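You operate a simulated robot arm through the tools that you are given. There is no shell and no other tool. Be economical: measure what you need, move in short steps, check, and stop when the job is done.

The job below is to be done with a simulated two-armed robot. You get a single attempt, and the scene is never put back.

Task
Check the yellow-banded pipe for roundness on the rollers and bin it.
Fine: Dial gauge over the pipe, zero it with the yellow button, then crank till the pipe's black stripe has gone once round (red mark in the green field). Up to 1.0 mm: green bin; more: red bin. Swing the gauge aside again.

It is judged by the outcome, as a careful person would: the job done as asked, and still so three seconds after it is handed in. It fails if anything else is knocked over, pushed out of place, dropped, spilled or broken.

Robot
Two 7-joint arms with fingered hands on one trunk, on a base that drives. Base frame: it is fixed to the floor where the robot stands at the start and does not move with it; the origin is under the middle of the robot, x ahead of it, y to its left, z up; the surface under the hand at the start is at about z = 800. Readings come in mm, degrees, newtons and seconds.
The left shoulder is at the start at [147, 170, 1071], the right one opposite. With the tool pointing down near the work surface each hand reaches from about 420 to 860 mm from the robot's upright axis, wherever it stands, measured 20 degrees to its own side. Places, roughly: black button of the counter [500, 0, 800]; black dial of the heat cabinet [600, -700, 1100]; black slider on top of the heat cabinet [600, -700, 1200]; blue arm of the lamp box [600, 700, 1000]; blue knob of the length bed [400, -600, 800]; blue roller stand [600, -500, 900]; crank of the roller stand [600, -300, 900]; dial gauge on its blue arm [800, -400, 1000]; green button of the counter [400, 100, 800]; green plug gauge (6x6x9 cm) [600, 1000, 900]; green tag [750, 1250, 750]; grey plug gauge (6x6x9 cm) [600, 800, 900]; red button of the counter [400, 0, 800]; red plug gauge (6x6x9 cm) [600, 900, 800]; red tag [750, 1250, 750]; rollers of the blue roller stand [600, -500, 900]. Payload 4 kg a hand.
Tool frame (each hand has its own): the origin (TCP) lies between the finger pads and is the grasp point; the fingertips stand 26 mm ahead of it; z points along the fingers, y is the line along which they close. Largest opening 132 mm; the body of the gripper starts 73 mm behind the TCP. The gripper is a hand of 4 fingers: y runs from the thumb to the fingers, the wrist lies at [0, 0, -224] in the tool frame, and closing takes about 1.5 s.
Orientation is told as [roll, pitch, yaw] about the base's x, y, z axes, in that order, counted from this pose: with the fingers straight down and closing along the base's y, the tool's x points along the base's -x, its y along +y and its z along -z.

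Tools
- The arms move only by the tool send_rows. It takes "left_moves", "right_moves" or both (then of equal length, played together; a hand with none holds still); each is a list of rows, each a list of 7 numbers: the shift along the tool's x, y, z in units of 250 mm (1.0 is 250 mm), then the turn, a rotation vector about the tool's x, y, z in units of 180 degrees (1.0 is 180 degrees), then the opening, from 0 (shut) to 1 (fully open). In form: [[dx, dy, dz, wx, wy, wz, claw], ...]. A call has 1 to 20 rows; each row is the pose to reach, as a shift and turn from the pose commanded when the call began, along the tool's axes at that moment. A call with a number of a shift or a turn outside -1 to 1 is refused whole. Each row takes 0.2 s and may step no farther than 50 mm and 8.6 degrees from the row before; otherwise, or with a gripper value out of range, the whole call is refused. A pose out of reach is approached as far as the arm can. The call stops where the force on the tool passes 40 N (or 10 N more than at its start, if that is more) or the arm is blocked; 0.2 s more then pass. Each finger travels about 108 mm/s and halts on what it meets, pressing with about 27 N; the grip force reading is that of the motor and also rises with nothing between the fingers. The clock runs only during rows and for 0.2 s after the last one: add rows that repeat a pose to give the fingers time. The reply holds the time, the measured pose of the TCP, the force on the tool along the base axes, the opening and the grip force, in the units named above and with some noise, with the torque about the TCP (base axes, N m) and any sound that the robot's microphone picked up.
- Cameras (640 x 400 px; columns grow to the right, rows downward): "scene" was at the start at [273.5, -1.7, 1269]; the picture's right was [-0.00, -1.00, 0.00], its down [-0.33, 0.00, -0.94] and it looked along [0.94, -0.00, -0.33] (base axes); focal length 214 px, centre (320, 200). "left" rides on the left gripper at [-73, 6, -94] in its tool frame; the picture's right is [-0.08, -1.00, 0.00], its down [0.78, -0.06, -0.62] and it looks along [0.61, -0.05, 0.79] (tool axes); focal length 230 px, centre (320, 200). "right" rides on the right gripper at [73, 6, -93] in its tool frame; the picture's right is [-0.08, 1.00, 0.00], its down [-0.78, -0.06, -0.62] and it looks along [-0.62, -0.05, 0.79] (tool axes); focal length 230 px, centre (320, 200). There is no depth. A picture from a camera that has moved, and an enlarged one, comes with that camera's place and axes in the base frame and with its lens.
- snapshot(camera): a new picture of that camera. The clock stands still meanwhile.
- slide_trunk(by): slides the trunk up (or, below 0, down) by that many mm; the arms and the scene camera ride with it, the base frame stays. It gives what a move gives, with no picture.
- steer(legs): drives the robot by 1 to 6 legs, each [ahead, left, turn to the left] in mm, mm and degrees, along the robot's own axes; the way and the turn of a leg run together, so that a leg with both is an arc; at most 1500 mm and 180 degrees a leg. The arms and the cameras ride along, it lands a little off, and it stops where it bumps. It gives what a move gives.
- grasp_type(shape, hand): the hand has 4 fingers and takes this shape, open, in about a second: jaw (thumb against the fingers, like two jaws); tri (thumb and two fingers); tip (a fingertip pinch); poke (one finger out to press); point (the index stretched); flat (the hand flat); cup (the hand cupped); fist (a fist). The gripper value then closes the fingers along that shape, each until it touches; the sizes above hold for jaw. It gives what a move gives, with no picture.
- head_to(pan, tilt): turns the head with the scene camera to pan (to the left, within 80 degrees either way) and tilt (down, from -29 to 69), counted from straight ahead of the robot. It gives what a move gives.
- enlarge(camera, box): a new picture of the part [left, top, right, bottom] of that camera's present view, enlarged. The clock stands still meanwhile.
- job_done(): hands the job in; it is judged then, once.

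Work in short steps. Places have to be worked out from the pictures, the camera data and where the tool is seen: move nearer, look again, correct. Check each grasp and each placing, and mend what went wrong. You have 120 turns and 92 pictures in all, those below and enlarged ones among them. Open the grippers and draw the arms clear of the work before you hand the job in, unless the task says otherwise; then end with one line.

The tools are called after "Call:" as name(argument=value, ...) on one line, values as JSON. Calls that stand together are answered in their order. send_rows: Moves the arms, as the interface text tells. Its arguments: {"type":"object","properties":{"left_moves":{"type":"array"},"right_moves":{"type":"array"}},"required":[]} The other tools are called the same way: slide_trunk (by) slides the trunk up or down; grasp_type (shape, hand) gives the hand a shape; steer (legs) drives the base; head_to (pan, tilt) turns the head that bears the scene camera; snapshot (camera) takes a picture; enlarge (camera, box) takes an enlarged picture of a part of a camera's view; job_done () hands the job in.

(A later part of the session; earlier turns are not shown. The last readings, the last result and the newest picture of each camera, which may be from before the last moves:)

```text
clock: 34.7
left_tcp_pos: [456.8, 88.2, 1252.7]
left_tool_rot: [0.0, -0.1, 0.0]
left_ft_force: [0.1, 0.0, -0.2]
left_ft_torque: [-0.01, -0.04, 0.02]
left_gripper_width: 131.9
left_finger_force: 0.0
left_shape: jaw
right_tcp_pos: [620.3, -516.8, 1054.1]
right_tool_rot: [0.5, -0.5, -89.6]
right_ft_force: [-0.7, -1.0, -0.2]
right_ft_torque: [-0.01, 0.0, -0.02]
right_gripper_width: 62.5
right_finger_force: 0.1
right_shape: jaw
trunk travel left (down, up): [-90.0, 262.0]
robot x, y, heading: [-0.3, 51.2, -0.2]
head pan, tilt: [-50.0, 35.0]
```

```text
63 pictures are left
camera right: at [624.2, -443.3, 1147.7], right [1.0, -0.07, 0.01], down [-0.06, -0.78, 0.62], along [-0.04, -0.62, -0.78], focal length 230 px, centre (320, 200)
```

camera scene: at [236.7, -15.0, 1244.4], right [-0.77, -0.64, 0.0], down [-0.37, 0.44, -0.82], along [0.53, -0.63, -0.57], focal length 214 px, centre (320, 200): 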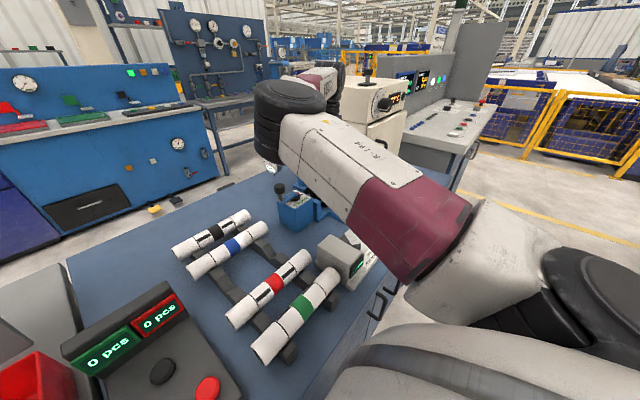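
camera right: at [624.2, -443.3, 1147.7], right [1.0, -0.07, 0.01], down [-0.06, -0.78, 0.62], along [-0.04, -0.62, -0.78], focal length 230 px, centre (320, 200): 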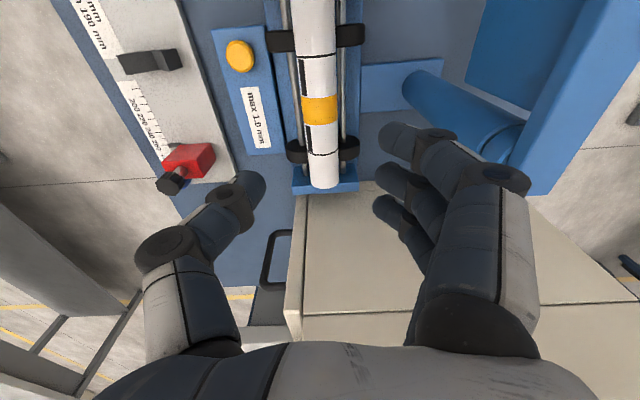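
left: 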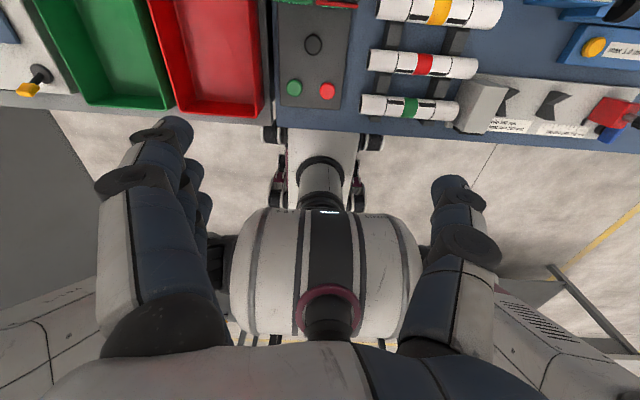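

The pipe sits well on all four wheels. Next is the gauge, so I raise the trunk for reach, move the hand toward the gauge knob and look.

Call:
slide_trunk(by=150)

Call:
send_rows(right_moves=[[0.15, 0, 0, 0, 0, -0.02, 0.6], [0.3, 0, 0, 0, 0, -0.04, 0.6], [0.45, 0, 0, 0, 0, -0.06, 0.6], [0.6, 0, 0, 0, 0, -0.08, 0.6], [0.72, 0, 0, 0, 0, -0.11, 0.6]])

Call:
steer(legs=[[0, -100, 0]])

Call:
snapshot(camera="scene")

Call:
snapshot(camera="right")

```text
clock: 36.5
left_tcp_pos: [459.4, 87.5, 1401.2]
left_tool_rot: [0.0, 0.0, 0.0]
left_ft_force: [-0.1, -0.9, -0.1]
left_ft_torque: [0.03, -0.02, -0.01]
left_gripper_width: 132.2
left_finger_force: 0.2
left_shape: jaw
right_tcp_pos: [600.7, -518.8, 1246.3]
right_tool_rot: [4.9, -0.5, -89.7]
right_ft_force: [-0.6, 0.5, -0.3]
right_ft_torque: [0.01, -0.01, 0.0]
right_gripper_width: 62.5
right_finger_force: 0.1
right_shape: jaw
trunk travel left (down, up): [-240.0, 112.0]
robot x, y, heading: [1.0, 56.2, 0.0]
head pan, tilt: [-50.0, 35.0]
```

```text
clock: 37.7
left_tcp_pos: [458.5, 88.3, 1401.5]
left_tool_rot: [0.0, 0.0, 0.0]
left_ft_force: [-0.5, 0.4, -0.6]
left_ft_torque: [-0.05, 0.0, -0.02]
left_gripper_width: 132.1
left_finger_force: 0.0
left_shape: jaw
right_tcp_pos: [598.4, -338.8, 1246.5]
right_tool_rot: [4.5, -2.1, -69.9]
right_ft_force: [-0.1, 0.2, 0.1]
right_ft_torque: [-0.02, 0.0, 0.03]
right_gripper_width: 78.6
right_finger_force: 0.1
right_shape: jaw
trunk travel left (down, up): [-240.0, 112.0]
robot x, y, heading: [-3.0, 56.4, 0.1]
head pan, tilt: [-50.0, 35.0]
```

```text
clock: 39.2
left_tcp_pos: [458.2, -11.9, 1402.1]
left_tool_rot: [0.0, 0.0, -0.1]
left_ft_force: [-0.3, -0.3, 0.1]
left_ft_torque: [0.02, 0.01, 0.01]
left_gripper_width: 131.8
left_finger_force: 0.0
left_shape: jaw
right_tcp_pos: [599.3, -439.9, 1244.2]
right_tool_rot: [4.5, -2.0, -70.0]
right_ft_force: [-0.5, 0.0, -0.6]
right_ft_torque: [0.0, -0.01, 0.01]
right_gripper_width: 78.8
right_finger_force: 0.0
right_shape: jaw
trunk travel left (down, up): [-240.0, 112.0]
robot x, y, heading: [-1.8, -43.7, -0.1]
head pan, tilt: [-50.0, 35.0]
```

```text
62 pictures are left
camera scene: at [112.6, -114.3, 1405.3], right [-0.77, -0.64, 0.0], down [-0.37, 0.44, -0.82], along [0.53, -0.63, -0.57], focal length 214 px, centre (320, 200)
```

scene: 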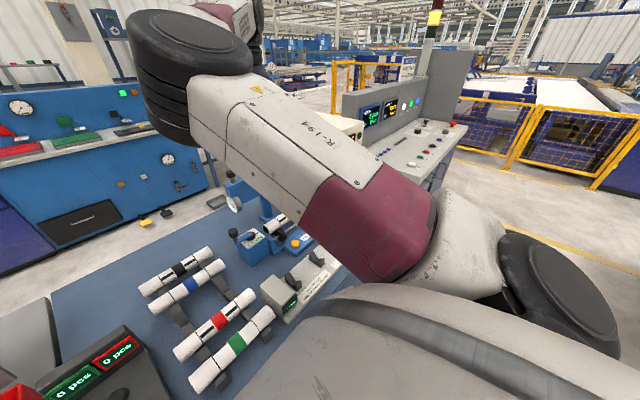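

```text
61 pictures are left
camera right: at [571.2, -368.5, 1336.0], right [0.96, 0.27, 0.08], down [0.16, -0.75, 0.64], along [0.23, -0.6, -0.77], focal length 230 px, centre (320, 200)
```

right: 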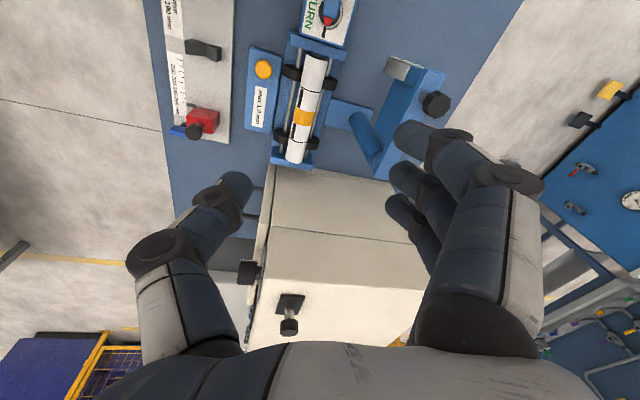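

The knob on the gauge is at about [748,-410,1058] and its arm pivots near [752,-540]. I level the hand and approach above the knob.

Call:
send_rows(right_moves=[[0, 0, 0, 0.025, 0.011, 0, 0.6], [0, 0, 0, 0.025, 0.011, 0, 0.6]])

Call:
send_rows(right_moves=[[-0.023, 0.15, 0.05, 0, 0, 0, 0.6], [-0.046, 0.3, 0.12, 0, 0, 0, 0.6], [-0.07, 0.45, 0.2, 0, 0, 0, 0.6], [-0.09, 0.6, 0.3, 0, 0, 0, 0.6], [-0.09, 0.6, 0.36, 0, 0, 0, 0.6]])

Call:
snapshot(camera="right")

```text
clock: 39.8
left_tcp_pos: [458.4, -10.4, 1401.6]
left_tool_rot: [-0.1, 0.1, 0.0]
left_ft_force: [0.1, -0.6, -0.6]
left_ft_torque: [0.0, -0.02, 0.0]
left_gripper_width: 131.9
left_finger_force: 0.0
left_shape: jaw
right_tcp_pos: [598.3, -440.1, 1245.2]
right_tool_rot: [0.0, -0.1, -69.9]
right_ft_force: [0.2, 0.2, 0.2]
right_ft_torque: [0.01, 0.02, 0.04]
right_gripper_width: 78.7
right_finger_force: 0.0
right_shape: jaw
trunk travel left (down, up): [-240.0, 112.0]
robot x, y, heading: [2.2, -44.5, 0.1]
head pan, tilt: [-50.0, 35.0]
```

```text
clock: 41.0
left_tcp_pos: [457.9, -10.7, 1401.4]
left_tool_rot: [0.0, -0.1, 0.0]
left_ft_force: [0.6, 0.9, 0.7]
left_ft_torque: [0.01, 0.03, -0.02]
left_gripper_width: 131.8
left_finger_force: 0.0
left_shape: jaw
right_tcp_pos: [694.4, -402.9, 1159.4]
right_tool_rot: [0.0, 0.0, -70.1]
right_ft_force: [0.4, 0.4, 0.5]
right_ft_torque: [0.02, 0.0, 0.02]
right_gripper_width: 78.4
right_finger_force: 0.0
right_shape: jaw
right hand out of reach, approached as far as the arm can: row 3, 4, 5
trunk travel left (down, up): [-240.0, 112.0]
robot x, y, heading: [-0.0, -47.1, -0.3]
head pan, tilt: [-50.0, 35.0]
```

```text
60 pictures are left
camera right: at [674.6, -330.9, 1253.7], right [0.96, 0.27, 0.0], down [0.21, -0.76, 0.62], along [0.17, -0.59, -0.79], focal length 230 px, centre (320, 200)
```

right: 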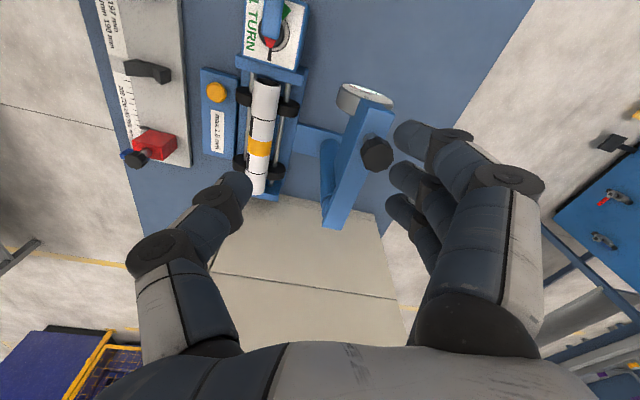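

The reach falls short because the hand is high. I raise the trunk another 105 mm, which puts the shoulder at a better height.

Call:
slide_trunk(by=105)

Call:
send_rows(right_moves=[[0, 0, 0.15, 0, 0, 0, 0.65], [0, 0, 0.3, 0, 0, 0, 0.65], [0, 0, 0.45, 0, 0, 0, 0.65], [0, 0, 0.6, 0, 0, 0, 0.65]])

```text
clock: 42.4
left_tcp_pos: [459.0, -11.3, 1507.9]
left_tool_rot: [-0.1, 0.0, -0.1]
left_ft_force: [0.4, 0.2, -0.4]
left_ft_torque: [-0.03, -0.01, 0.01]
left_gripper_width: 131.9
left_finger_force: 0.0
left_shape: jaw
right_tcp_pos: [686.4, -402.3, 1290.9]
right_tool_rot: [2.2, -0.9, -69.8]
right_ft_force: [0.4, 0.0, -0.1]
right_ft_torque: [-0.02, -0.02, 0.0]
right_gripper_width: 78.7
right_finger_force: 0.0
right_shape: jaw
trunk travel left (down, up): [-345.0, 7.0]
robot x, y, heading: [-2.2, -41.0, -0.1]
head pan, tilt: [-50.0, 35.0]
```

```text
clock: 43.4
left_tcp_pos: [459.9, -12.6, 1507.5]
left_tool_rot: [-0.1, 0.1, -0.1]
left_ft_force: [0.7, -0.1, -1.1]
left_ft_torque: [0.02, 0.02, 0.02]
left_gripper_width: 131.8
left_finger_force: 0.0
left_shape: jaw
right_tcp_pos: [707.7, -403.6, 1142.3]
right_tool_rot: [2.1, -0.6, -69.9]
right_ft_force: [0.3, -0.9, 0.1]
right_ft_torque: [-0.01, 0.02, -0.02]
right_gripper_width: 85.3
right_finger_force: 0.1
right_shape: jaw
right hand out of reach, approached as far as the arm can: row 1, 2, 3, 4
trunk travel left (down, up): [-345.0, 7.0]
robot x, y, heading: [1.6, -46.0, -0.0]
head pan, tilt: [-50.0, 35.0]
```

Call:
send_rows(right_moves=[[0, 0, 0.08, 0, 0, 0, 0.65], [0, 0, 0.16, 0, 0, 0, 0.65], [0, 0, 0.16, 0, 0, 0, 0.65]])

Call:
snapshot(camera="right")

```text
clock: 44.2
left_tcp_pos: [458.7, -11.5, 1506.4]
left_tool_rot: [0.1, -0.1, -0.1]
left_ft_force: [0.7, 0.1, 0.1]
left_ft_torque: [-0.02, 0.02, 0.0]
left_gripper_width: 131.8
left_finger_force: 0.0
left_shape: jaw
right_tcp_pos: [708.3, -403.6, 1103.4]
right_tool_rot: [2.2, -0.8, -69.9]
right_ft_force: [0.2, -0.1, 0.9]
right_ft_torque: [-0.02, 0.0, -0.03]
right_gripper_width: 85.1
right_finger_force: 0.1
right_shape: jaw
trunk travel left (down, up): [-345.0, 7.0]
robot x, y, heading: [-2.5, -44.0, -0.1]
head pan, tilt: [-50.0, 35.0]
```

```text
59 pictures are left
camera right: at [685.7, -332.4, 1197.1], right [0.96, 0.27, 0.04], down [0.19, -0.76, 0.63], along [0.2, -0.59, -0.78], focal length 230 px, centre (320, 200)
```

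right: 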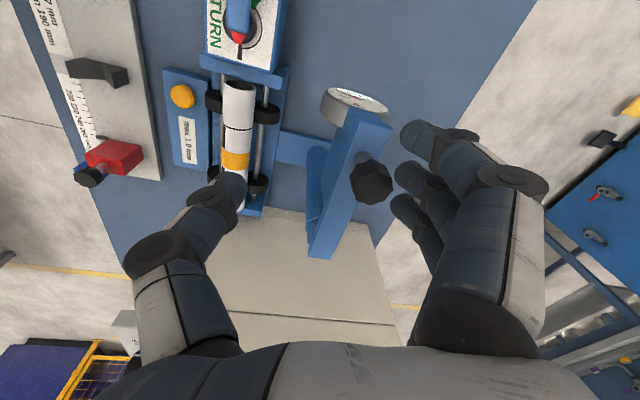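

The hand is now within reach and the knob is confirmed at [752,-411,1058]. I shift above it at a slightly higher level and check.

Call:
send_rows(right_moves=[[0, 0.03, -0.04, 0.012, 0.004, 0, 0.65], [-0.045, 0.08, -0.04, 0.012, 0.004, 0, 0.65], [-0.09, 0.154, -0.04, 0.012, 0.004, 0, 0.65], [-0.09, 0.154, -0.04, 0.012, 0.004, 0, 0.65]])

Call:
snapshot(camera="right")

```text
clock: 45.2
left_tcp_pos: [458.8, -10.9, 1505.9]
left_tool_rot: [0.1, 0.0, -0.1]
left_ft_force: [-0.6, -0.4, 0.5]
left_ft_torque: [-0.05, -0.01, -0.05]
left_gripper_width: 131.9
left_finger_force: 0.1
left_shape: jaw
right_tcp_pos: [701.8, -404.1, 1114.7]
right_tool_rot: [0.1, -0.2, -69.9]
right_ft_force: [-0.4, 0.4, 0.1]
right_ft_torque: [-0.03, 0.01, 0.01]
right_gripper_width: 85.3
right_finger_force: 0.0
right_shape: jaw
right hand out of reach, approached as far as the arm can: row 1, 2, 3, 4
trunk travel left (down, up): [-345.0, 7.0]
robot x, y, heading: [-2.7, -40.8, -0.2]
head pan, tilt: [-50.0, 35.0]
```

```text
58 pictures are left
camera right: at [682.3, -333.0, 1208.6], right [0.96, 0.27, 0.0], down [0.21, -0.76, 0.62], along [0.17, -0.6, -0.79], focal length 230 px, centre (320, 200)
```

right: 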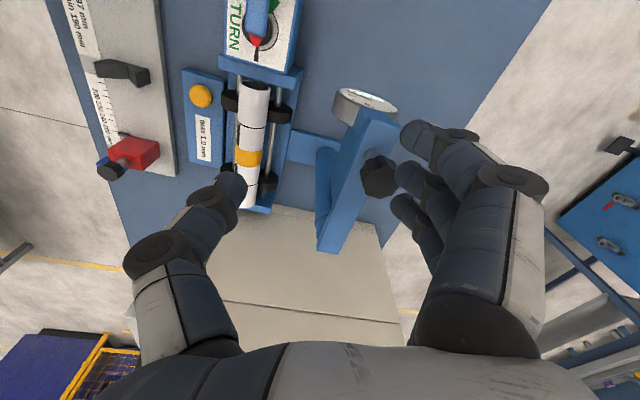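

The target is out of reach by about 50 mm, so I drive ahead carefully. The hand stays above the knob height.

Call:
steer(legs=[[60, 0, 0]])

Call:
snapshot(camera="right")

```text
clock: 46.2
left_tcp_pos: [519.7, -12.8, 1505.5]
left_tool_rot: [0.0, 0.0, 0.0]
left_ft_force: [0.5, 0.4, 0.7]
left_ft_torque: [-0.01, 0.03, 0.02]
left_gripper_width: 131.8
left_finger_force: 0.1
left_shape: jaw
right_tcp_pos: [762.2, -404.8, 1113.6]
right_tool_rot: [0.1, 0.0, -70.0]
right_ft_force: [-0.1, 0.1, 0.5]
right_ft_torque: [-0.03, 0.0, 0.01]
right_gripper_width: 85.3
right_finger_force: 0.0
right_shape: jaw
trunk travel left (down, up): [-345.0, 7.0]
robot x, y, heading: [59.9, -42.7, -0.0]
head pan, tilt: [-50.0, 35.0]
```

```text
57 pictures are left
camera right: at [743.0, -333.0, 1207.8], right [0.96, 0.27, 0.0], down [0.21, -0.76, 0.62], along [0.17, -0.6, -0.79], focal length 230 px, centre (320, 200)
```

right: 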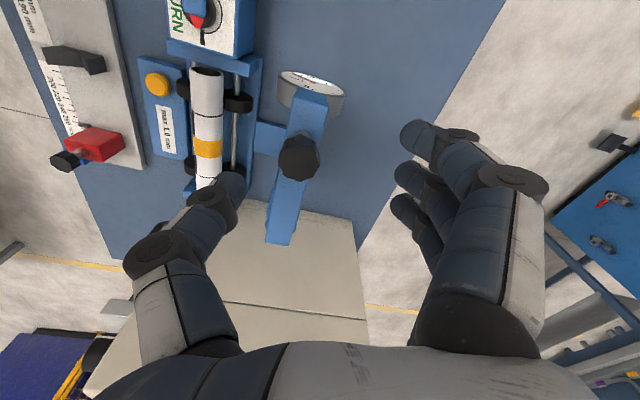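

Call:
send_rows(right_moves=[[-0.005, -0.03, 0, 0, 0, 0, 0.65], [-0.011, -0.051, 0, 0, 0, 0, 0.65], [-0.011, -0.051, 0, 0, 0, 0, 0.65]])

```text
clock: 47.0
left_tcp_pos: [516.2, -12.0, 1506.7]
left_tool_rot: [0.1, 0.0, -0.1]
left_ft_force: [-0.4, -0.3, -1.0]
left_ft_torque: [0.02, -0.01, -0.01]
left_gripper_width: 131.9
left_finger_force: 0.1
left_shape: jaw
right_tcp_pos: [758.5, -413.2, 1115.4]
right_tool_rot: [0.0, -0.1, -70.0]
right_ft_force: [-0.2, 0.1, 0.6]
right_ft_torque: [0.01, 0.01, 0.0]
right_gripper_width: 85.5
right_finger_force: 0.0
right_shape: jaw
right hand out of reach, approached as far as the arm can: row 1, 2, 3
trunk travel left (down, up): [-345.0, 7.0]
robot x, y, heading: [59.8, -48.3, -0.1]
head pan, tilt: [-50.0, 35.0]
```

Call:
send_rows(right_moves=[[0, -0.12, 0, 0, 0, 0, 0.65], [0, -0.2, 0, 0, 0, 0, 0.65], [0, -0.2, 0, 0, 0, 0, 0.65]])

```text
clock: 47.8
left_tcp_pos: [518.6, -11.5, 1506.8]
left_tool_rot: [0.0, 0.0, -0.2]
left_ft_force: [-0.7, 0.1, 0.8]
left_ft_torque: [0.03, 0.02, 0.0]
left_gripper_width: 132.1
left_finger_force: 0.0
left_shape: jaw
right_tcp_pos: [752.9, -436.2, 1115.6]
right_tool_rot: [0.0, -0.2, -69.9]
right_ft_force: [-0.5, 0.5, 0.2]
right_ft_torque: [0.01, -0.01, 0.0]
right_gripper_width: 85.4
right_finger_force: 0.0
right_shape: jaw
right hand out of reach, approached as far as the arm can: row 1, 2, 3
trunk travel left (down, up): [-345.0, 7.0]
robot x, y, heading: [58.0, -45.8, 0.1]
head pan, tilt: [-50.0, 35.0]
```

Call:
send_rows(right_moves=[[0.06, -0.04, 0, 0, 0, 0, 0.65], [0.12, -0.08, 0.04, 0, 0, 0, 0.65], [0.12, -0.08, 0.04, 0, 0, 0, 0.65]])

```text
clock: 48.6
left_tcp_pos: [517.9, -11.4, 1506.9]
left_tool_rot: [0.0, -0.1, -0.1]
left_ft_force: [0.3, 0.1, -1.0]
left_ft_torque: [0.0, -0.01, 0.02]
left_gripper_width: 132.0
left_finger_force: 0.1
left_shape: jaw
right_tcp_pos: [755.8, -424.5, 1105.6]
right_tool_rot: [0.0, -0.1, -69.8]
right_ft_force: [-0.4, -0.7, -0.3]
right_ft_torque: [0.02, 0.02, -0.01]
right_gripper_width: 85.5
right_finger_force: 0.0
right_shape: jaw
right hand out of reach, approached as far as the arm can: row 1, 2, 3
trunk travel left (down, up): [-345.0, 7.0]
robot x, y, heading: [58.0, -41.7, -0.3]
head pan, tilt: [-50.0, 35.0]
```

Call:
send_rows(right_moves=[[0.04, -0.05, 0, 0, 0, 0, 0.65], [0.085, -0.096, 0, 0, 0, 0, 0.65], [0.085, -0.096, 0, 0, 0, 0, 0.65]])

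```text
clock: 49.4
left_tcp_pos: [518.8, -11.6, 1506.9]
left_tool_rot: [0.1, 0.1, -0.1]
left_ft_force: [-0.8, 0.3, 0.6]
left_ft_torque: [0.05, 0.01, -0.01]
left_gripper_width: 131.9
left_finger_force: 0.0
left_shape: jaw
right_tcp_pos: [755.5, -421.9, 1103.8]
right_tool_rot: [0.1, 0.0, -70.0]
right_ft_force: [0.4, 0.1, 0.1]
right_ft_torque: [0.0, 0.0, 0.01]
right_gripper_width: 85.4
right_finger_force: 0.0
right_shape: jaw
right hand out of reach, approached as far as the arm can: row 1, 2, 3
trunk travel left (down, up): [-345.0, 7.0]
robot x, y, heading: [63.7, -43.6, -0.1]
head pan, tilt: [-50.0, 35.0]
```

Call:
send_rows(right_moves=[[0.04, -0.02, 0, 0, 0, 0, 0.65], [0.043, -0.02, 0, 0, 0, 0, 0.65], [0.043, -0.02, 0, 0, 0, 0, 0.65]])

Call:
snapshot(camera="right")

```text
clock: 50.2
left_tcp_pos: [519.0, -11.4, 1506.9]
left_tool_rot: [-0.1, 0.0, -0.1]
left_ft_force: [0.3, 0.2, -0.2]
left_ft_torque: [0.0, -0.02, 0.0]
left_gripper_width: 132.1
left_finger_force: 0.1
left_shape: jaw
right_tcp_pos: [757.7, -415.0, 1102.5]
right_tool_rot: [0.1, -0.2, -69.8]
right_ft_force: [0.4, 0.0, 0.2]
right_ft_torque: [0.02, -0.02, 0.0]
right_gripper_width: 85.3
right_finger_force: 0.0
right_shape: jaw
right hand out of reach, approached as far as the arm can: row 1, 2, 3
trunk travel left (down, up): [-345.0, 7.0]
robot x, y, heading: [58.4, -46.7, 0.2]
head pan, tilt: [-50.0, 35.0]
```

```text
56 pictures are left
camera right: at [737.8, -343.8, 1198.0], right [0.96, 0.27, 0.0], down [0.21, -0.76, 0.62], along [0.17, -0.6, -0.79], focal length 230 px, centre (320, 200)
```

right: 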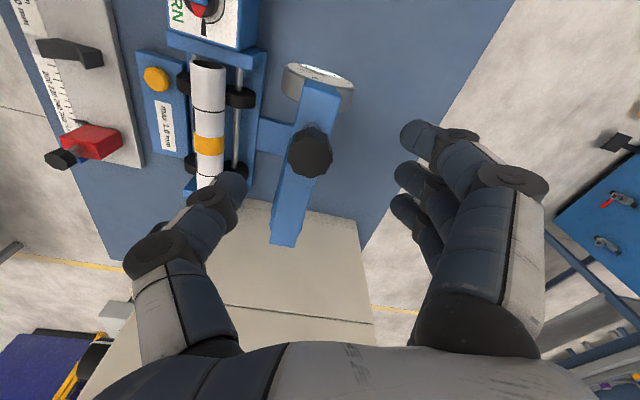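

The knob lies between the fingers, so I descend around it.

Call:
send_rows(right_moves=[[0, -0.02, 0.06, 0, 0, 0, 0.65], [0, -0.02, 0.12, 0, 0, 0, 0.65], [0, -0.02, 0.17, 0, 0, 0, 0.65], [0, -0.02, 0.22, 0, 0, 0, 0.65], [0, -0.02, 0.22, 0, 0, 0, 0.65]])

Call:
snapshot(camera="right")

```text
clock: 51.4
left_tcp_pos: [517.9, -11.4, 1506.5]
left_tool_rot: [0.0, 0.0, 0.0]
left_ft_force: [0.2, 0.2, -0.1]
left_ft_torque: [-0.02, 0.01, -0.01]
left_gripper_width: 131.8
left_finger_force: 0.0
left_shape: jaw
right_tcp_pos: [753.8, -416.0, 1049.6]
right_tool_rot: [0.1, -0.1, -69.9]
right_ft_force: [0.4, 0.1, 0.7]
right_ft_torque: [-0.01, -0.01, 0.05]
right_gripper_width: 85.4
right_finger_force: 0.0
right_shape: jaw
right hand out of reach, approached as far as the arm can: row 1
trunk travel left (down, up): [-345.0, 7.0]
robot x, y, heading: [58.8, -44.5, -0.4]
head pan, tilt: [-50.0, 35.0]
```

```text
55 pictures are left
camera right: at [734.6, -345.5, 1142.6], right [0.96, 0.27, 0.0], down [0.21, -0.76, 0.62], along [0.17, -0.59, -0.79], focal length 230 px, centre (320, 200)
```

right: 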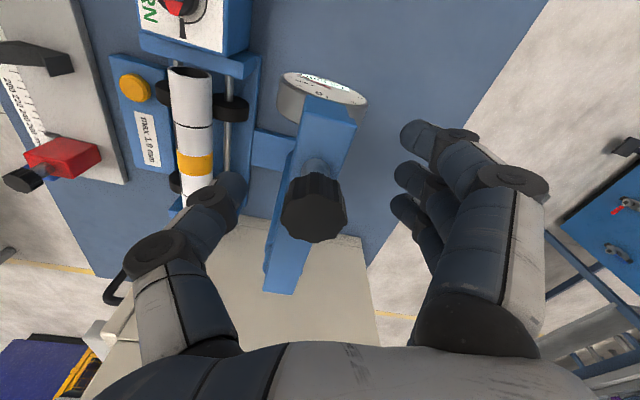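

Call:
send_rows(right_moves=[[0, 0, 0, 0, 0, 0, 0.45], [0, 0, 0, 0, 0, 0, 0.3], [0, 0, 0, 0, 0, 0, 0.15], [0, 0, 0, 0, 0, 0, 0.1], [0, 0, 0, 0, 0, 0, 0.1]])

Call:
snapshot(camera="right")

```text
clock: 52.6
left_tcp_pos: [517.7, -11.0, 1506.3]
left_tool_rot: [-0.1, 0.0, 0.0]
left_ft_force: [-1.0, 0.1, -0.3]
left_ft_torque: [0.01, 0.0, 0.0]
left_gripper_width: 131.7
left_finger_force: 0.1
left_shape: jaw
right_tcp_pos: [755.1, -416.8, 1049.2]
right_tool_rot: [-0.1, -0.1, -69.9]
right_ft_force: [-2.0, 0.7, -2.4]
right_ft_torque: [0.02, 0.02, -0.24]
right_gripper_width: 25.0
right_finger_force: 27.1
right_shape: jaw
trunk travel left (down, up): [-345.0, 7.0]
robot x, y, heading: [57.7, -41.8, -0.3]
head pan, tilt: [-50.0, 35.0]
```

```text
54 pictures are left
camera right: at [734.4, -345.6, 1142.4], right [0.96, 0.27, 0.0], down [0.21, -0.76, 0.62], along [0.17, -0.59, -0.79], focal length 230 px, centre (320, 200)
```

right: 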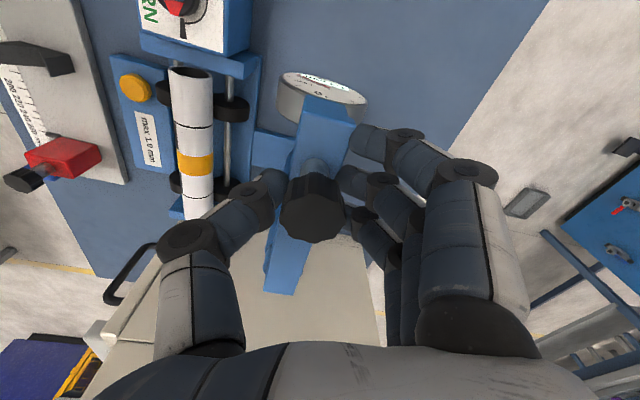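

The knob is gripped. I swing the arm the first 30° along an arc about the pivot (≈[755,-545]), turning the hand with it.

Call:
send_rows(right_moves=[[0.0154, -0.0518, 0, 0, 0, -0.028, 0.1], [0.0253, -0.1049, 0, 0, 0, -0.056, 0.1], [0.0296, -0.1587, 0, 0, 0, -0.083, 0.1], [0.0282, -0.2128, 0, 0, 0, -0.111, 0.1], [0.0212, -0.2664, 0, 0, 0, -0.139, 0.1]])

Call:
snapshot(camera="right")

```text
clock: 53.8
left_tcp_pos: [518.6, -10.9, 1506.5]
left_tool_rot: [-0.1, 0.1, -0.2]
left_ft_force: [-1.1, -0.3, 0.7]
left_ft_torque: [-0.04, -0.03, 0.0]
left_gripper_width: 131.9
left_finger_force: 0.0
left_shape: jaw
right_tcp_pos: [747.8, -448.9, 1041.0]
right_tool_rot: [0.1, -0.1, -45.8]
right_ft_force: [0.3, -0.6, 0.6]
right_ft_torque: [-0.01, -0.01, -0.02]
right_gripper_width: 12.6
right_finger_force: 26.9
right_shape: jaw
right hand out of reach, approached as far as the arm can: row 1, 2, 3, 4, 5
trunk travel left (down, up): [-345.0, 7.0]
robot x, y, heading: [60.8, -47.8, -0.1]
head pan, tilt: [-50.0, 35.0]
```

```text
53 pictures are left
camera right: at [699.7, -391.0, 1136.2], right [0.77, 0.64, 0.0], down [0.5, -0.6, 0.62], along [0.39, -0.48, -0.79], focal length 230 px, centre (320, 200)
```

right: 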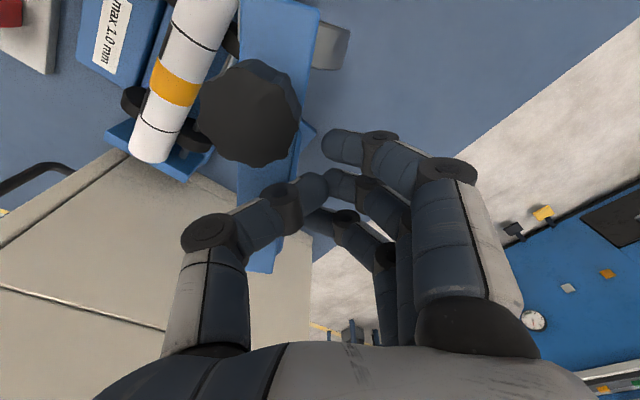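

The gauge swung about 25° before the knob slipped out; the knob is now near [697,-425]. I lift and re-grab it there.

Call:
send_rows(right_moves=[[0, 0, -0.12, 0, 0, 0, 0.1], [0, 0, -0.26, 0, 0, 0, 0.3], [0, 0, -0.26, 0, 0, 0, 0.6], [0, 0, -0.26, 0, 0, 0, 0.65]])

Call:
snapshot(camera="right")

```text
clock: 54.8
left_tcp_pos: [518.3, -11.3, 1507.1]
left_tool_rot: [0.1, 0.0, -0.1]
left_ft_force: [0.3, -0.8, 0.2]
left_ft_torque: [0.02, 0.03, 0.01]
left_gripper_width: 132.0
left_finger_force: 0.0
left_shape: jaw
right_tcp_pos: [749.6, -447.5, 1108.2]
right_tool_rot: [-0.2, 0.0, -44.9]
right_ft_force: [0.6, -0.7, 0.4]
right_ft_torque: [-0.01, 0.01, 0.01]
right_gripper_width: 85.2
right_finger_force: 0.0
right_shape: jaw
right hand out of reach, approached as far as the arm can: row 1, 2, 3, 4
trunk travel left (down, up): [-345.0, 7.0]
robot x, y, heading: [59.4, -44.9, -0.3]
head pan, tilt: [-50.0, 35.0]
```

```text
52 pictures are left
camera right: at [702.1, -392.2, 1202.4], right [0.76, 0.65, 0.0], down [0.51, -0.6, 0.62], along [0.4, -0.47, -0.79], focal length 230 px, centre (320, 200)
```

right: 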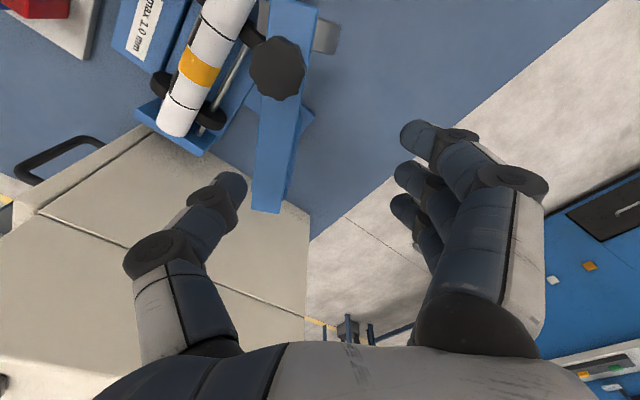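

Call:
send_rows(right_moves=[[0.05, -0.02, 0, 0, 0, 0, 0.65], [0.1, -0.04, 0, 0, 0, 0, 0.65], [0.1, -0.04, 0, 0, 0, 0, 0.65]])

```text
clock: 55.6
left_tcp_pos: [518.1, -11.6, 1506.7]
left_tool_rot: [0.0, 0.1, -0.1]
left_ft_force: [0.0, 0.7, 0.0]
left_ft_torque: [-0.01, 0.0, 0.0]
left_gripper_width: 132.1
left_finger_force: 0.1
left_shape: jaw
right_tcp_pos: [751.1, -443.7, 1108.8]
right_tool_rot: [0.0, -0.1, -45.0]
right_ft_force: [0.6, 0.0, 0.0]
right_ft_torque: [-0.02, -0.02, -0.01]
right_gripper_width: 85.2
right_finger_force: 0.1
right_shape: jaw
right hand out of reach, approached as far as the arm can: row 1, 2, 3
trunk travel left (down, up): [-345.0, 7.0]
robot x, y, heading: [61.9, -44.0, 0.0]
head pan, tilt: [-50.0, 35.0]
```

Call:
send_rows(right_moves=[[0.11, -0.045, 0, 0, 0, 0, 0.65], [0.222, -0.092, 0, 0, 0, 0, 0.65], [0.222, -0.092, 0, 0, 0, 0, 0.65]])

```text
clock: 56.4
left_tcp_pos: [519.3, -10.8, 1507.0]
left_tool_rot: [0.1, 0.0, 0.0]
left_ft_force: [-0.2, -0.2, 0.2]
left_ft_torque: [0.02, 0.02, 0.01]
left_gripper_width: 131.7
left_finger_force: 0.0
left_shape: jaw
right_tcp_pos: [753.1, -435.9, 1107.4]
right_tool_rot: [0.0, -0.1, -44.8]
right_ft_force: [0.5, 0.6, 0.2]
right_ft_torque: [-0.02, -0.01, 0.0]
right_gripper_width: 85.2
right_finger_force: 0.1
right_shape: jaw
right hand out of reach, approached as far as the arm can: row 1, 2, 3
trunk travel left (down, up): [-345.0, 7.0]
robot x, y, heading: [56.6, -46.3, -0.2]
head pan, tilt: [-50.0, 35.0]
```

Call:
send_rows(right_moves=[[0.08, -0.085, 0, 0, 0, 0, 0.65], [0.16, -0.17, 0, 0, 0, 0, 0.65], [0.24, -0.25, 0, 0, 0, 0, 0.65], [0.24, -0.25, 0, 0, 0, 0, 0.65]])

```text
clock: 57.4
left_tcp_pos: [517.3, -11.1, 1506.5]
left_tool_rot: [0.0, -0.1, -0.2]
left_ft_force: [0.7, 1.1, -0.1]
left_ft_torque: [-0.01, 0.0, -0.02]
left_gripper_width: 132.0
left_finger_force: 0.0
left_shape: jaw
right_tcp_pos: [748.4, -454.6, 1106.1]
right_tool_rot: [0.1, 0.0, -44.9]
right_ft_force: [0.0, -0.7, -0.7]
right_ft_torque: [-0.02, 0.0, 0.0]
right_gripper_width: 85.2
right_finger_force: 0.0
right_shape: jaw
right hand out of reach, approached as far as the arm can: row 1, 2, 3, 4
trunk travel left (down, up): [-345.0, 7.0]
robot x, y, heading: [57.1, -44.6, -0.1]
head pan, tilt: [-50.0, 35.0]
```

The commanded pose seems to have run far beyond reach. I pull it back radially until it is in reach again.

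Call:
send_rows(right_moves=[[0.15, -0.057, 0, 0, 0, 0, 0.65], [0.3, -0.113, 0, 0, 0, 0, 0.65], [0.45, -0.17, 0, 0, 0, 0, 0.65], [0.6, -0.227, 0, 0, 0, 0, 0.65], [0.75, -0.284, 0, 0, 0, 0, 0.65], [0.896, -0.34, 0, 0, 0, 0, 0.65]])

```text
clock: 58.8
left_tcp_pos: [517.8, -11.5, 1507.1]
left_tool_rot: [0.0, 0.1, -0.1]
left_ft_force: [0.4, -0.4, -0.5]
left_ft_torque: [-0.02, -0.06, -0.02]
left_gripper_width: 131.9
left_finger_force: 0.1
left_shape: jaw
right_tcp_pos: [753.2, -435.2, 1104.7]
right_tool_rot: [0.0, -0.1, -45.0]
right_ft_force: [-0.2, -0.4, 1.0]
right_ft_torque: [-0.02, -0.01, -0.01]
right_gripper_width: 85.2
right_finger_force: 0.2
right_shape: jaw
right hand out of reach, approached as far as the arm can: row 1, 2, 3, 4, 5, 6
trunk travel left (down, up): [-345.0, 7.0]
robot x, y, heading: [55.9, -47.9, -0.2]
head pan, tilt: [-50.0, 35.0]
```

Call:
send_rows(right_moves=[[0.15, -0.066, 0, 0, 0, 0, 0.65], [0.3, -0.132, 0, 0, 0, 0, 0.65], [0.45, -0.198, 0, 0, 0, 0, 0.65], [0.6, -0.264, 0, 0, 0, 0, 0.65]])

```text
clock: 59.8
left_tcp_pos: [516.3, -11.3, 1507.2]
left_tool_rot: [0.0, 0.1, -0.1]
left_ft_force: [0.6, -0.5, -0.3]
left_ft_torque: [0.0, 0.01, 0.0]
left_gripper_width: 132.2
left_finger_force: 0.1
left_shape: jaw
right_tcp_pos: [757.8, -412.1, 1101.1]
right_tool_rot: [0.0, -0.2, -44.9]
right_ft_force: [0.4, -0.9, 0.5]
right_ft_torque: [-0.03, 0.0, 0.0]
right_gripper_width: 85.3
right_finger_force: 0.0
right_shape: jaw
right hand out of reach, approached as far as the arm can: row 1, 2, 3, 4
trunk travel left (down, up): [-345.0, 7.0]
robot x, y, heading: [59.4, -43.1, 0.1]
head pan, tilt: [-50.0, 35.0]
```

Call:
send_rows(right_moves=[[0.055, -0.086, 0, 0, 0, 0, 0.65], [0.11, -0.172, 0, 0, 0, 0, 0.65], [0.165, -0.258, 0, 0, 0, 0, 0.65], [0.22, -0.344, 0, 0, 0, 0, 0.65]])

```text
clock: 60.8
left_tcp_pos: [518.4, -11.5, 1507.0]
left_tool_rot: [0.0, 0.0, -0.2]
left_ft_force: [0.5, 1.0, 0.4]
left_ft_torque: [0.01, 0.01, 0.04]
left_gripper_width: 131.7
left_finger_force: 0.1
left_shape: jaw
right_tcp_pos: [746.7, -460.4, 1104.1]
right_tool_rot: [0.0, -0.1, -44.9]
right_ft_force: [0.8, 0.2, 0.1]
right_ft_torque: [-0.02, 0.0, -0.03]
right_gripper_width: 85.2
right_finger_force: 0.1
right_shape: jaw
right hand out of reach, approached as far as the arm can: row 1, 2, 3, 4
trunk travel left (down, up): [-345.0, 7.0]
robot x, y, heading: [57.6, -44.6, -0.3]
head pan, tilt: [-50.0, 35.0]
```

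Call:
send_rows(right_moves=[[0.15, -0.04, 0, 0, 0, 0, 0.65], [0.3, -0.08, 0, 0, 0, 0, 0.65], [0.44, -0.118, 0, 0, 0, 0, 0.65], [0.44, -0.118, 0, 0, 0, 0, 0.65]])

```text
clock: 61.8
left_tcp_pos: [517.3, -12.1, 1506.3]
left_tool_rot: [0.0, -0.1, -0.1]
left_ft_force: [-0.5, -0.3, 0.3]
left_ft_torque: [-0.04, -0.02, -0.02]
left_gripper_width: 131.9
left_finger_force: 0.1
left_shape: jaw
right_tcp_pos: [752.3, -434.9, 1102.7]
right_tool_rot: [0.0, -0.1, -44.9]
right_ft_force: [-0.2, -0.3, -0.4]
right_ft_torque: [0.0, 0.0, 0.0]
right_gripper_width: 85.1
right_finger_force: 0.1
right_shape: jaw
right hand out of reach, approached as far as the arm can: row 1, 2, 3, 4
trunk travel left (down, up): [-345.0, 7.0]
robot x, y, heading: [60.9, -43.8, -0.1]
head pan, tilt: [-50.0, 35.0]
```

Call:
steer(legs=[[-45, 0, 0]])

Call:
send_rows(right_moves=[[0, 0, 0, 0, 0, 0, 0.65]])

```text
clock: 62.7
left_tcp_pos: [472.0, -11.6, 1507.4]
left_tool_rot: [0.1, -0.1, 0.0]
left_ft_force: [-0.6, -0.5, 0.8]
left_ft_torque: [-0.04, 0.0, -0.02]
left_gripper_width: 131.9
left_finger_force: 0.2
left_shape: jaw
right_tcp_pos: [706.6, -434.3, 1102.2]
right_tool_rot: [-0.1, 0.0, -44.9]
right_ft_force: [-0.5, 0.6, 0.5]
right_ft_torque: [0.0, -0.01, 0.01]
right_gripper_width: 85.4
right_finger_force: 0.0
right_shape: jaw
trunk travel left (down, up): [-345.0, 7.0]
robot x, y, heading: [9.2, -42.2, -0.3]
head pan, tilt: [-50.0, 35.0]
```

```text
clock: 63.1
left_tcp_pos: [473.3, -11.2, 1505.6]
left_tool_rot: [0.0, 0.1, -0.1]
left_ft_force: [0.1, 0.2, 0.6]
left_ft_torque: [-0.01, 0.01, -0.02]
left_gripper_width: 132.0
left_finger_force: 0.1
left_shape: jaw
right_tcp_pos: [708.8, -434.0, 1101.6]
right_tool_rot: [-0.1, 0.0, -44.9]
right_ft_force: [-0.2, -0.6, 0.1]
right_ft_torque: [-0.01, 0.0, 0.0]
right_gripper_width: 85.4
right_finger_force: 0.1
right_shape: jaw
trunk travel left (down, up): [-345.0, 7.0]
robot x, y, heading: [12.7, -43.7, 0.1]
head pan, tilt: [-50.0, 35.0]
```

Call:
send_rows(right_moves=[[0.03, 0, 0, 0, 0, 0, 0.65], [0.057, 0, 0, 0, 0, 0, 0.65], [0.057, 0, 0, 0, 0, 0, 0.65]])

```text
clock: 63.9
left_tcp_pos: [472.6, -11.3, 1505.9]
left_tool_rot: [0.0, 0.0, 0.0]
left_ft_force: [0.3, -1.0, -0.4]
left_ft_torque: [0.01, -0.02, 0.0]
left_gripper_width: 132.0
left_finger_force: 0.1
left_shape: jaw
right_tcp_pos: [709.2, -427.0, 1101.7]
right_tool_rot: [-0.2, -0.1, -45.0]
right_ft_force: [0.0, 0.3, -0.7]
right_ft_torque: [0.03, -0.02, 0.03]
right_gripper_width: 85.6
right_finger_force: 0.0
right_shape: jaw
right hand out of reach, approached as far as the arm can: row 1, 2, 3
trunk travel left (down, up): [-345.0, 7.0]
robot x, y, heading: [13.5, -41.8, -0.1]
head pan, tilt: [-50.0, 35.0]
```

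The arm is stretched straight and will not bend. I try tilting the fingers outward to bend the elbow out of the stretched pose.

Call:
send_rows(right_moves=[[0, 0, 0, -0.016, -0.04, 0, 0.65], [0, 0, 0, -0.032, -0.08, 0, 0.65], [0, 0, 0, -0.048, -0.12, 0, 0.65], [0, 0, 0, -0.048, -0.12, 0, 0.65]])

```text
clock: 64.9
left_tcp_pos: [472.4, -11.5, 1506.8]
left_tool_rot: [0.1, 0.0, 0.0]
left_ft_force: [-0.5, -0.1, -0.3]
left_ft_torque: [-0.04, 0.02, -0.02]
left_gripper_width: 132.0
left_finger_force: 0.0
left_shape: jaw
right_tcp_pos: [794.5, -442.4, 1100.2]
right_tool_rot: [9.1, -21.6, -46.7]
right_ft_force: [0.9, 0.0, -0.8]
right_ft_torque: [0.01, 0.03, 0.04]
right_gripper_width: 85.3
right_finger_force: 0.2
right_shape: jaw
right hand out of reach, approached as far as the arm can: row 1, 2, 3, 4
trunk travel left (down, up): [-345.0, 7.0]
robot x, y, heading: [16.0, -44.6, -0.0]
head pan, tilt: [-50.0, 35.0]
```

Call:
send_rows(right_moves=[[0, 0, 0, 0.016, 0.04, 0, 0.65], [0, 0, 0, 0.032, 0.08, 0, 0.65], [0, 0, 0, 0.048, 0.12, 0, 0.65], [0, 0, 0, 0.048, 0.12, 0, 0.65]])

Call:
send_rows(right_moves=[[0.05, -0.05, -0.1, 0, 0, 0, 0.65], [0.1, -0.1, -0.2, 0, 0, 0, 0.65], [0.15, -0.15, -0.3, 0, 0, 0, 0.65], [0.2, -0.2, -0.4, 0, 0, 0, 0.65], [0.25, -0.25, -0.5, 0, 0, 0, 0.65], [0.3, -0.3, -0.6, 0, 0, 0, 0.65]])

```text
clock: 65.9
left_tcp_pos: [472.2, -8.9, 1507.2]
left_tool_rot: [-0.1, 0.0, -0.1]
left_ft_force: [0.1, 0.6, -0.1]
left_ft_torque: [0.04, -0.01, 0.01]
left_gripper_width: 132.0
left_finger_force: 0.1
left_shape: jaw
right_tcp_pos: [711.3, -415.8, 1100.4]
right_tool_rot: [0.0, -0.1, -44.8]
right_ft_force: [0.0, -0.5, -0.5]
right_ft_torque: [0.0, 0.03, 0.02]
right_gripper_width: 85.7
right_finger_force: 0.0
right_shape: jaw
right hand out of reach, approached as far as the arm can: row 1, 2, 3, 4
trunk travel left (down, up): [-345.0, 7.0]
robot x, y, heading: [11.7, -44.9, -0.0]
head pan, tilt: [-50.0, 35.0]
```

```text
clock: 67.3
left_tcp_pos: [471.6, -10.5, 1508.0]
left_tool_rot: [0.1, -0.2, -0.1]
left_ft_force: [-0.3, -0.8, 0.7]
left_ft_torque: [-0.01, -0.01, -0.01]
left_gripper_width: 132.1
left_finger_force: 0.1
left_shape: jaw
right_tcp_pos: [603.8, -423.1, 1249.1]
right_tool_rot: [0.0, 0.0, -45.3]
right_ft_force: [-0.3, 0.1, -0.6]
right_ft_torque: [-0.01, -0.04, 0.02]
right_gripper_width: 85.3
right_finger_force: 0.2
right_shape: jaw
trunk travel left (down, up): [-345.0, 7.0]
robot x, y, heading: [13.7, -42.7, -0.2]
head pan, tilt: [-50.0, 35.0]
```

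The arm is free again. I drive ahead 60 mm so the elbow stays bent, then go over the knob.

Call:
steer(legs=[[65, 0, 0]])

Call:
send_rows(right_moves=[[-0.03, 0.03, 0.14, 0, 0, 0, 0.65], [-0.06, 0.06, 0.28, 0, 0, 0, 0.65], [-0.08, 0.08, 0.42, 0, 0, 0, 0.65], [-0.08, 0.08, 0.58, 0, 0, 0, 0.65], [-0.08, 0.08, 0.58, 0, 0, 0, 0.65]])

Call:
snapshot(camera="right")

```text
clock: 68.4
left_tcp_pos: [526.9, -10.7, 1505.0]
left_tool_rot: [0.0, 0.2, 0.1]
left_ft_force: [0.2, -0.3, -0.4]
left_ft_torque: [0.0, -0.03, -0.01]
left_gripper_width: 131.8
left_finger_force: 0.0
left_shape: jaw
right_tcp_pos: [660.8, -423.3, 1246.6]
right_tool_rot: [0.2, 0.1, -45.4]
right_ft_force: [-0.4, -0.4, -0.8]
right_ft_torque: [0.0, -0.03, 0.02]
right_gripper_width: 85.4
right_finger_force: 0.0
right_shape: jaw
trunk travel left (down, up): [-345.0, 7.0]
robot x, y, heading: [72.3, -44.2, -0.2]
head pan, tilt: [-50.0, 35.0]
stopped in leg 1: the robot was blocked; the commanded pose is now the measured one
```

```text
clock: 69.6
left_tcp_pos: [527.5, -10.0, 1506.2]
left_tool_rot: [0.0, 0.2, 0.1]
left_ft_force: [-0.3, 0.3, 0.6]
left_ft_torque: [0.01, -0.01, -0.02]
left_gripper_width: 131.4
left_finger_force: 0.0
left_shape: jaw
right_tcp_pos: [688.0, -423.1, 1103.9]
right_tool_rot: [0.1, 0.1, -45.3]
right_ft_force: [0.1, 1.2, 0.3]
right_ft_torque: [-0.01, 0.01, 0.01]
right_gripper_width: 85.3
right_finger_force: 0.1
right_shape: jaw
trunk travel left (down, up): [-345.0, 7.0]
robot x, y, heading: [67.8, -47.8, 0.2]
head pan, tilt: [-50.0, 35.0]
```

```text
51 pictures are left
camera right: at [640.6, -365.9, 1197.8], right [0.76, 0.65, 0.0], down [0.51, -0.6, 0.62], along [0.4, -0.47, -0.79], focal length 230 px, centre (320, 200)
```

right: 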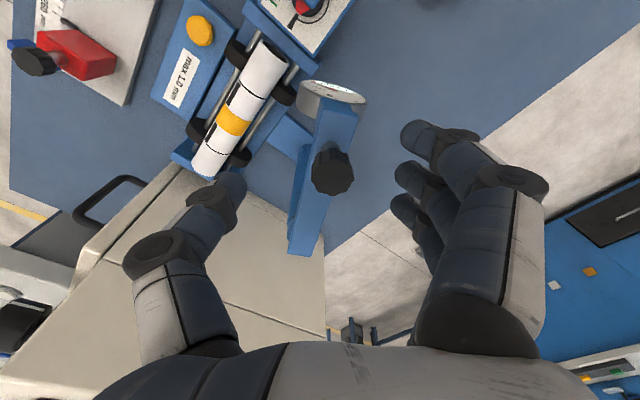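

Call:
send_rows(right_moves=[[-0.037, 0.031, 0.0, 0, 0, 0, 0.65], [-0.037, 0.031, 0.08, 0, 0, 0, 0.65], [-0.037, 0.031, 0.16, 0, 0, 0, 0.65], [-0.037, 0.031, 0.248, 0, 0, 0, 0.65], [-0.037, 0.031, 0.248, 0, 0, 0, 0.4], [-0.037, 0.031, 0.248, 0, 0, 0, 0.2], [-0.037, 0.031, 0.248, 0, 0, 0, 0.1], [-0.037, 0.031, 0.248, 0, 0, 0, 0.1], [-0.037, 0.031, 0.248, 0, 0, 0, 0.1]])

Call:
snapshot(camera="right")

```text
clock: 71.6
left_tcp_pos: [527.2, -10.4, 1505.3]
left_tool_rot: [0.1, 0.2, 0.0]
left_ft_force: [0.0, -0.1, -0.5]
left_ft_torque: [0.0, 0.0, 0.02]
left_gripper_width: 131.9
left_finger_force: 0.0
left_shape: jaw
right_tcp_pos: [700.8, -422.9, 1039.5]
right_tool_rot: [0.1, 0.2, -45.4]
right_ft_force: [-2.3, 0.6, -3.6]
right_ft_torque: [0.03, 0.04, -0.2]
right_gripper_width: 24.4
right_finger_force: 27.0
right_shape: jaw
trunk travel left (down, up): [-345.0, 7.0]
robot x, y, heading: [66.8, -42.7, 0.2]
head pan, tilt: [-50.0, 35.0]
```

```text
50 pictures are left
camera right: at [652.8, -366.4, 1134.3], right [0.76, 0.65, 0.0], down [0.51, -0.6, 0.61], along [0.4, -0.47, -0.79], focal length 230 px, centre (320, 200)
```

right: 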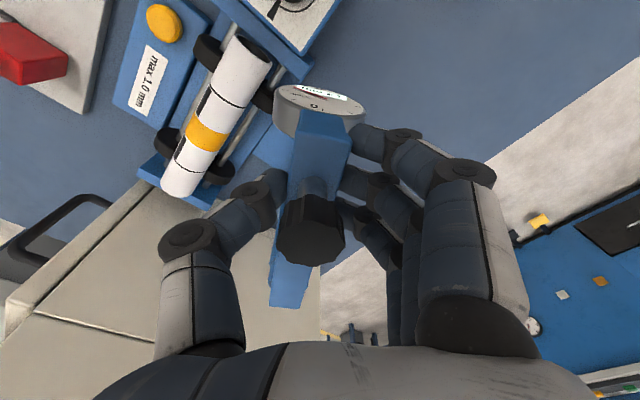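

The knob is gripped with the arm in a good pose. I continue the swing from 24° to 60°.

Call:
send_rows(right_moves=[[0.017, -0.054, 0, 0, 0, -0.03, 0.1], [0.028, -0.109, 0, 0, 0, -0.06, 0.1], [0.034, -0.165, 0, 0, 0, -0.09, 0.1], [0.034, -0.22, 0, 0, 0, -0.12, 0.1], [0.027, -0.276, 0, 0, 0, -0.15, 0.1], [0.015, -0.33, 0, 0, 0, -0.18, 0.1]])

Call:
snapshot(camera="right")

```text
clock: 73.0
left_tcp_pos: [531.2, -11.7, 1504.2]
left_tool_rot: [0.1, 0.2, 0.0]
left_ft_force: [0.3, -0.2, -0.7]
left_ft_torque: [-0.02, -0.01, 0.01]
left_gripper_width: 131.7
left_finger_force: 0.1
left_shape: jaw
right_tcp_pos: [643.7, -479.2, 1041.4]
right_tool_rot: [0.2, 0.1, -12.7]
right_ft_force: [19.1, -5.5, -11.0]
right_ft_torque: [-0.08, -0.39, 0.26]
right_gripper_width: 22.8
right_finger_force: 27.0
right_shape: jaw
trunk travel left (down, up): [-345.0, 7.0]
robot x, y, heading: [69.8, -46.9, -0.1]
head pan, tilt: [-50.0, 35.0]
```

```text
49 pictures are left
camera right: at [572.8, -457.8, 1135.3], right [0.3, 0.96, 0.0], down [0.75, -0.24, 0.62], along [0.59, -0.18, -0.79], focal length 230 px, centre (320, 200)
```

right: 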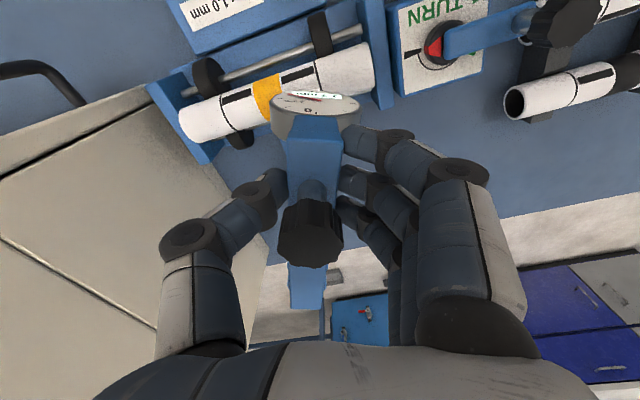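

Call:
enlarge(camera="right", box=[170, 0, 400, 150])

Call:
head_to(pan=-40, tilt=45)

Call:
snapshot(camera="scene")

```text
2.67 times, centred on (285, 75) of right
camera zoom: at [572.8, -457.8, 1135.3], right [0.3, 0.96, 0.0], down [0.75, -0.24, 0.62], along [0.59, -0.18, -0.79], focal length 614 px, centre (413, 533)
```

zoom: 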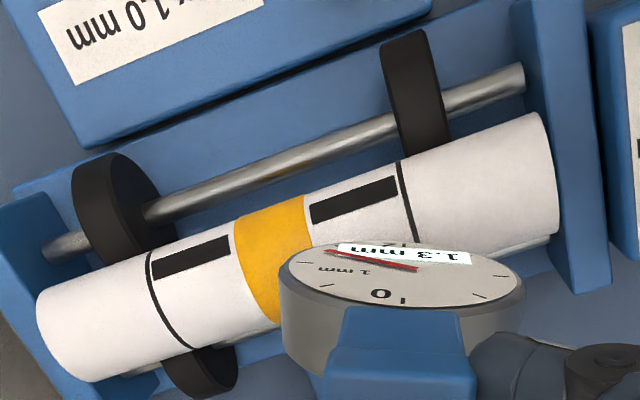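

```text
clock: 73.7
left_tcp_pos: [532.1, -11.9, 1503.4]
left_tool_rot: [0.0, 0.3, 0.0]
left_ft_force: [0.6, 0.4, 0.5]
left_ft_torque: [0.0, -0.02, 0.01]
left_gripper_width: 131.9
left_finger_force: 0.1
left_shape: jaw
right_tcp_pos: [641.3, -480.0, 1039.9]
right_tool_rot: [0.2, 0.1, -12.9]
right_ft_force: [23.1, -6.3, -6.2]
right_ft_torque: [-0.15, -0.5, 0.26]
right_gripper_width: 22.6
right_finger_force: 27.4
right_shape: jaw
trunk travel left (down, up): [-345.0, 7.0]
robot x, y, heading: [65.5, -47.5, -0.1]
head pan, tilt: [-40.0, 45.0]
```

```text
47 pictures are left
camera scene: at [175.6, -100.3, 1495.9], right [-0.64, -0.77, 0.0], down [-0.54, 0.46, -0.71], along [0.54, -0.45, -0.71], focal length 214 px, centre (320, 200)
```

scene: 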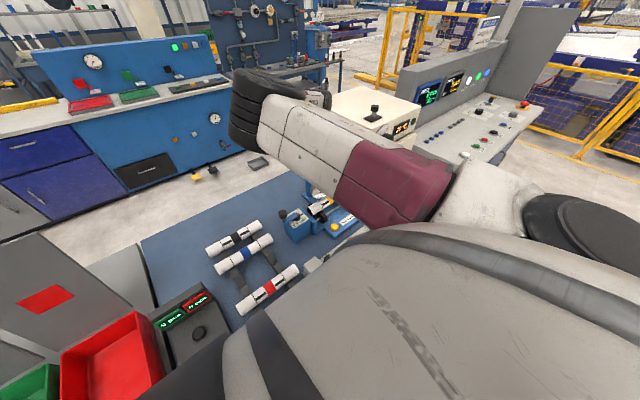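

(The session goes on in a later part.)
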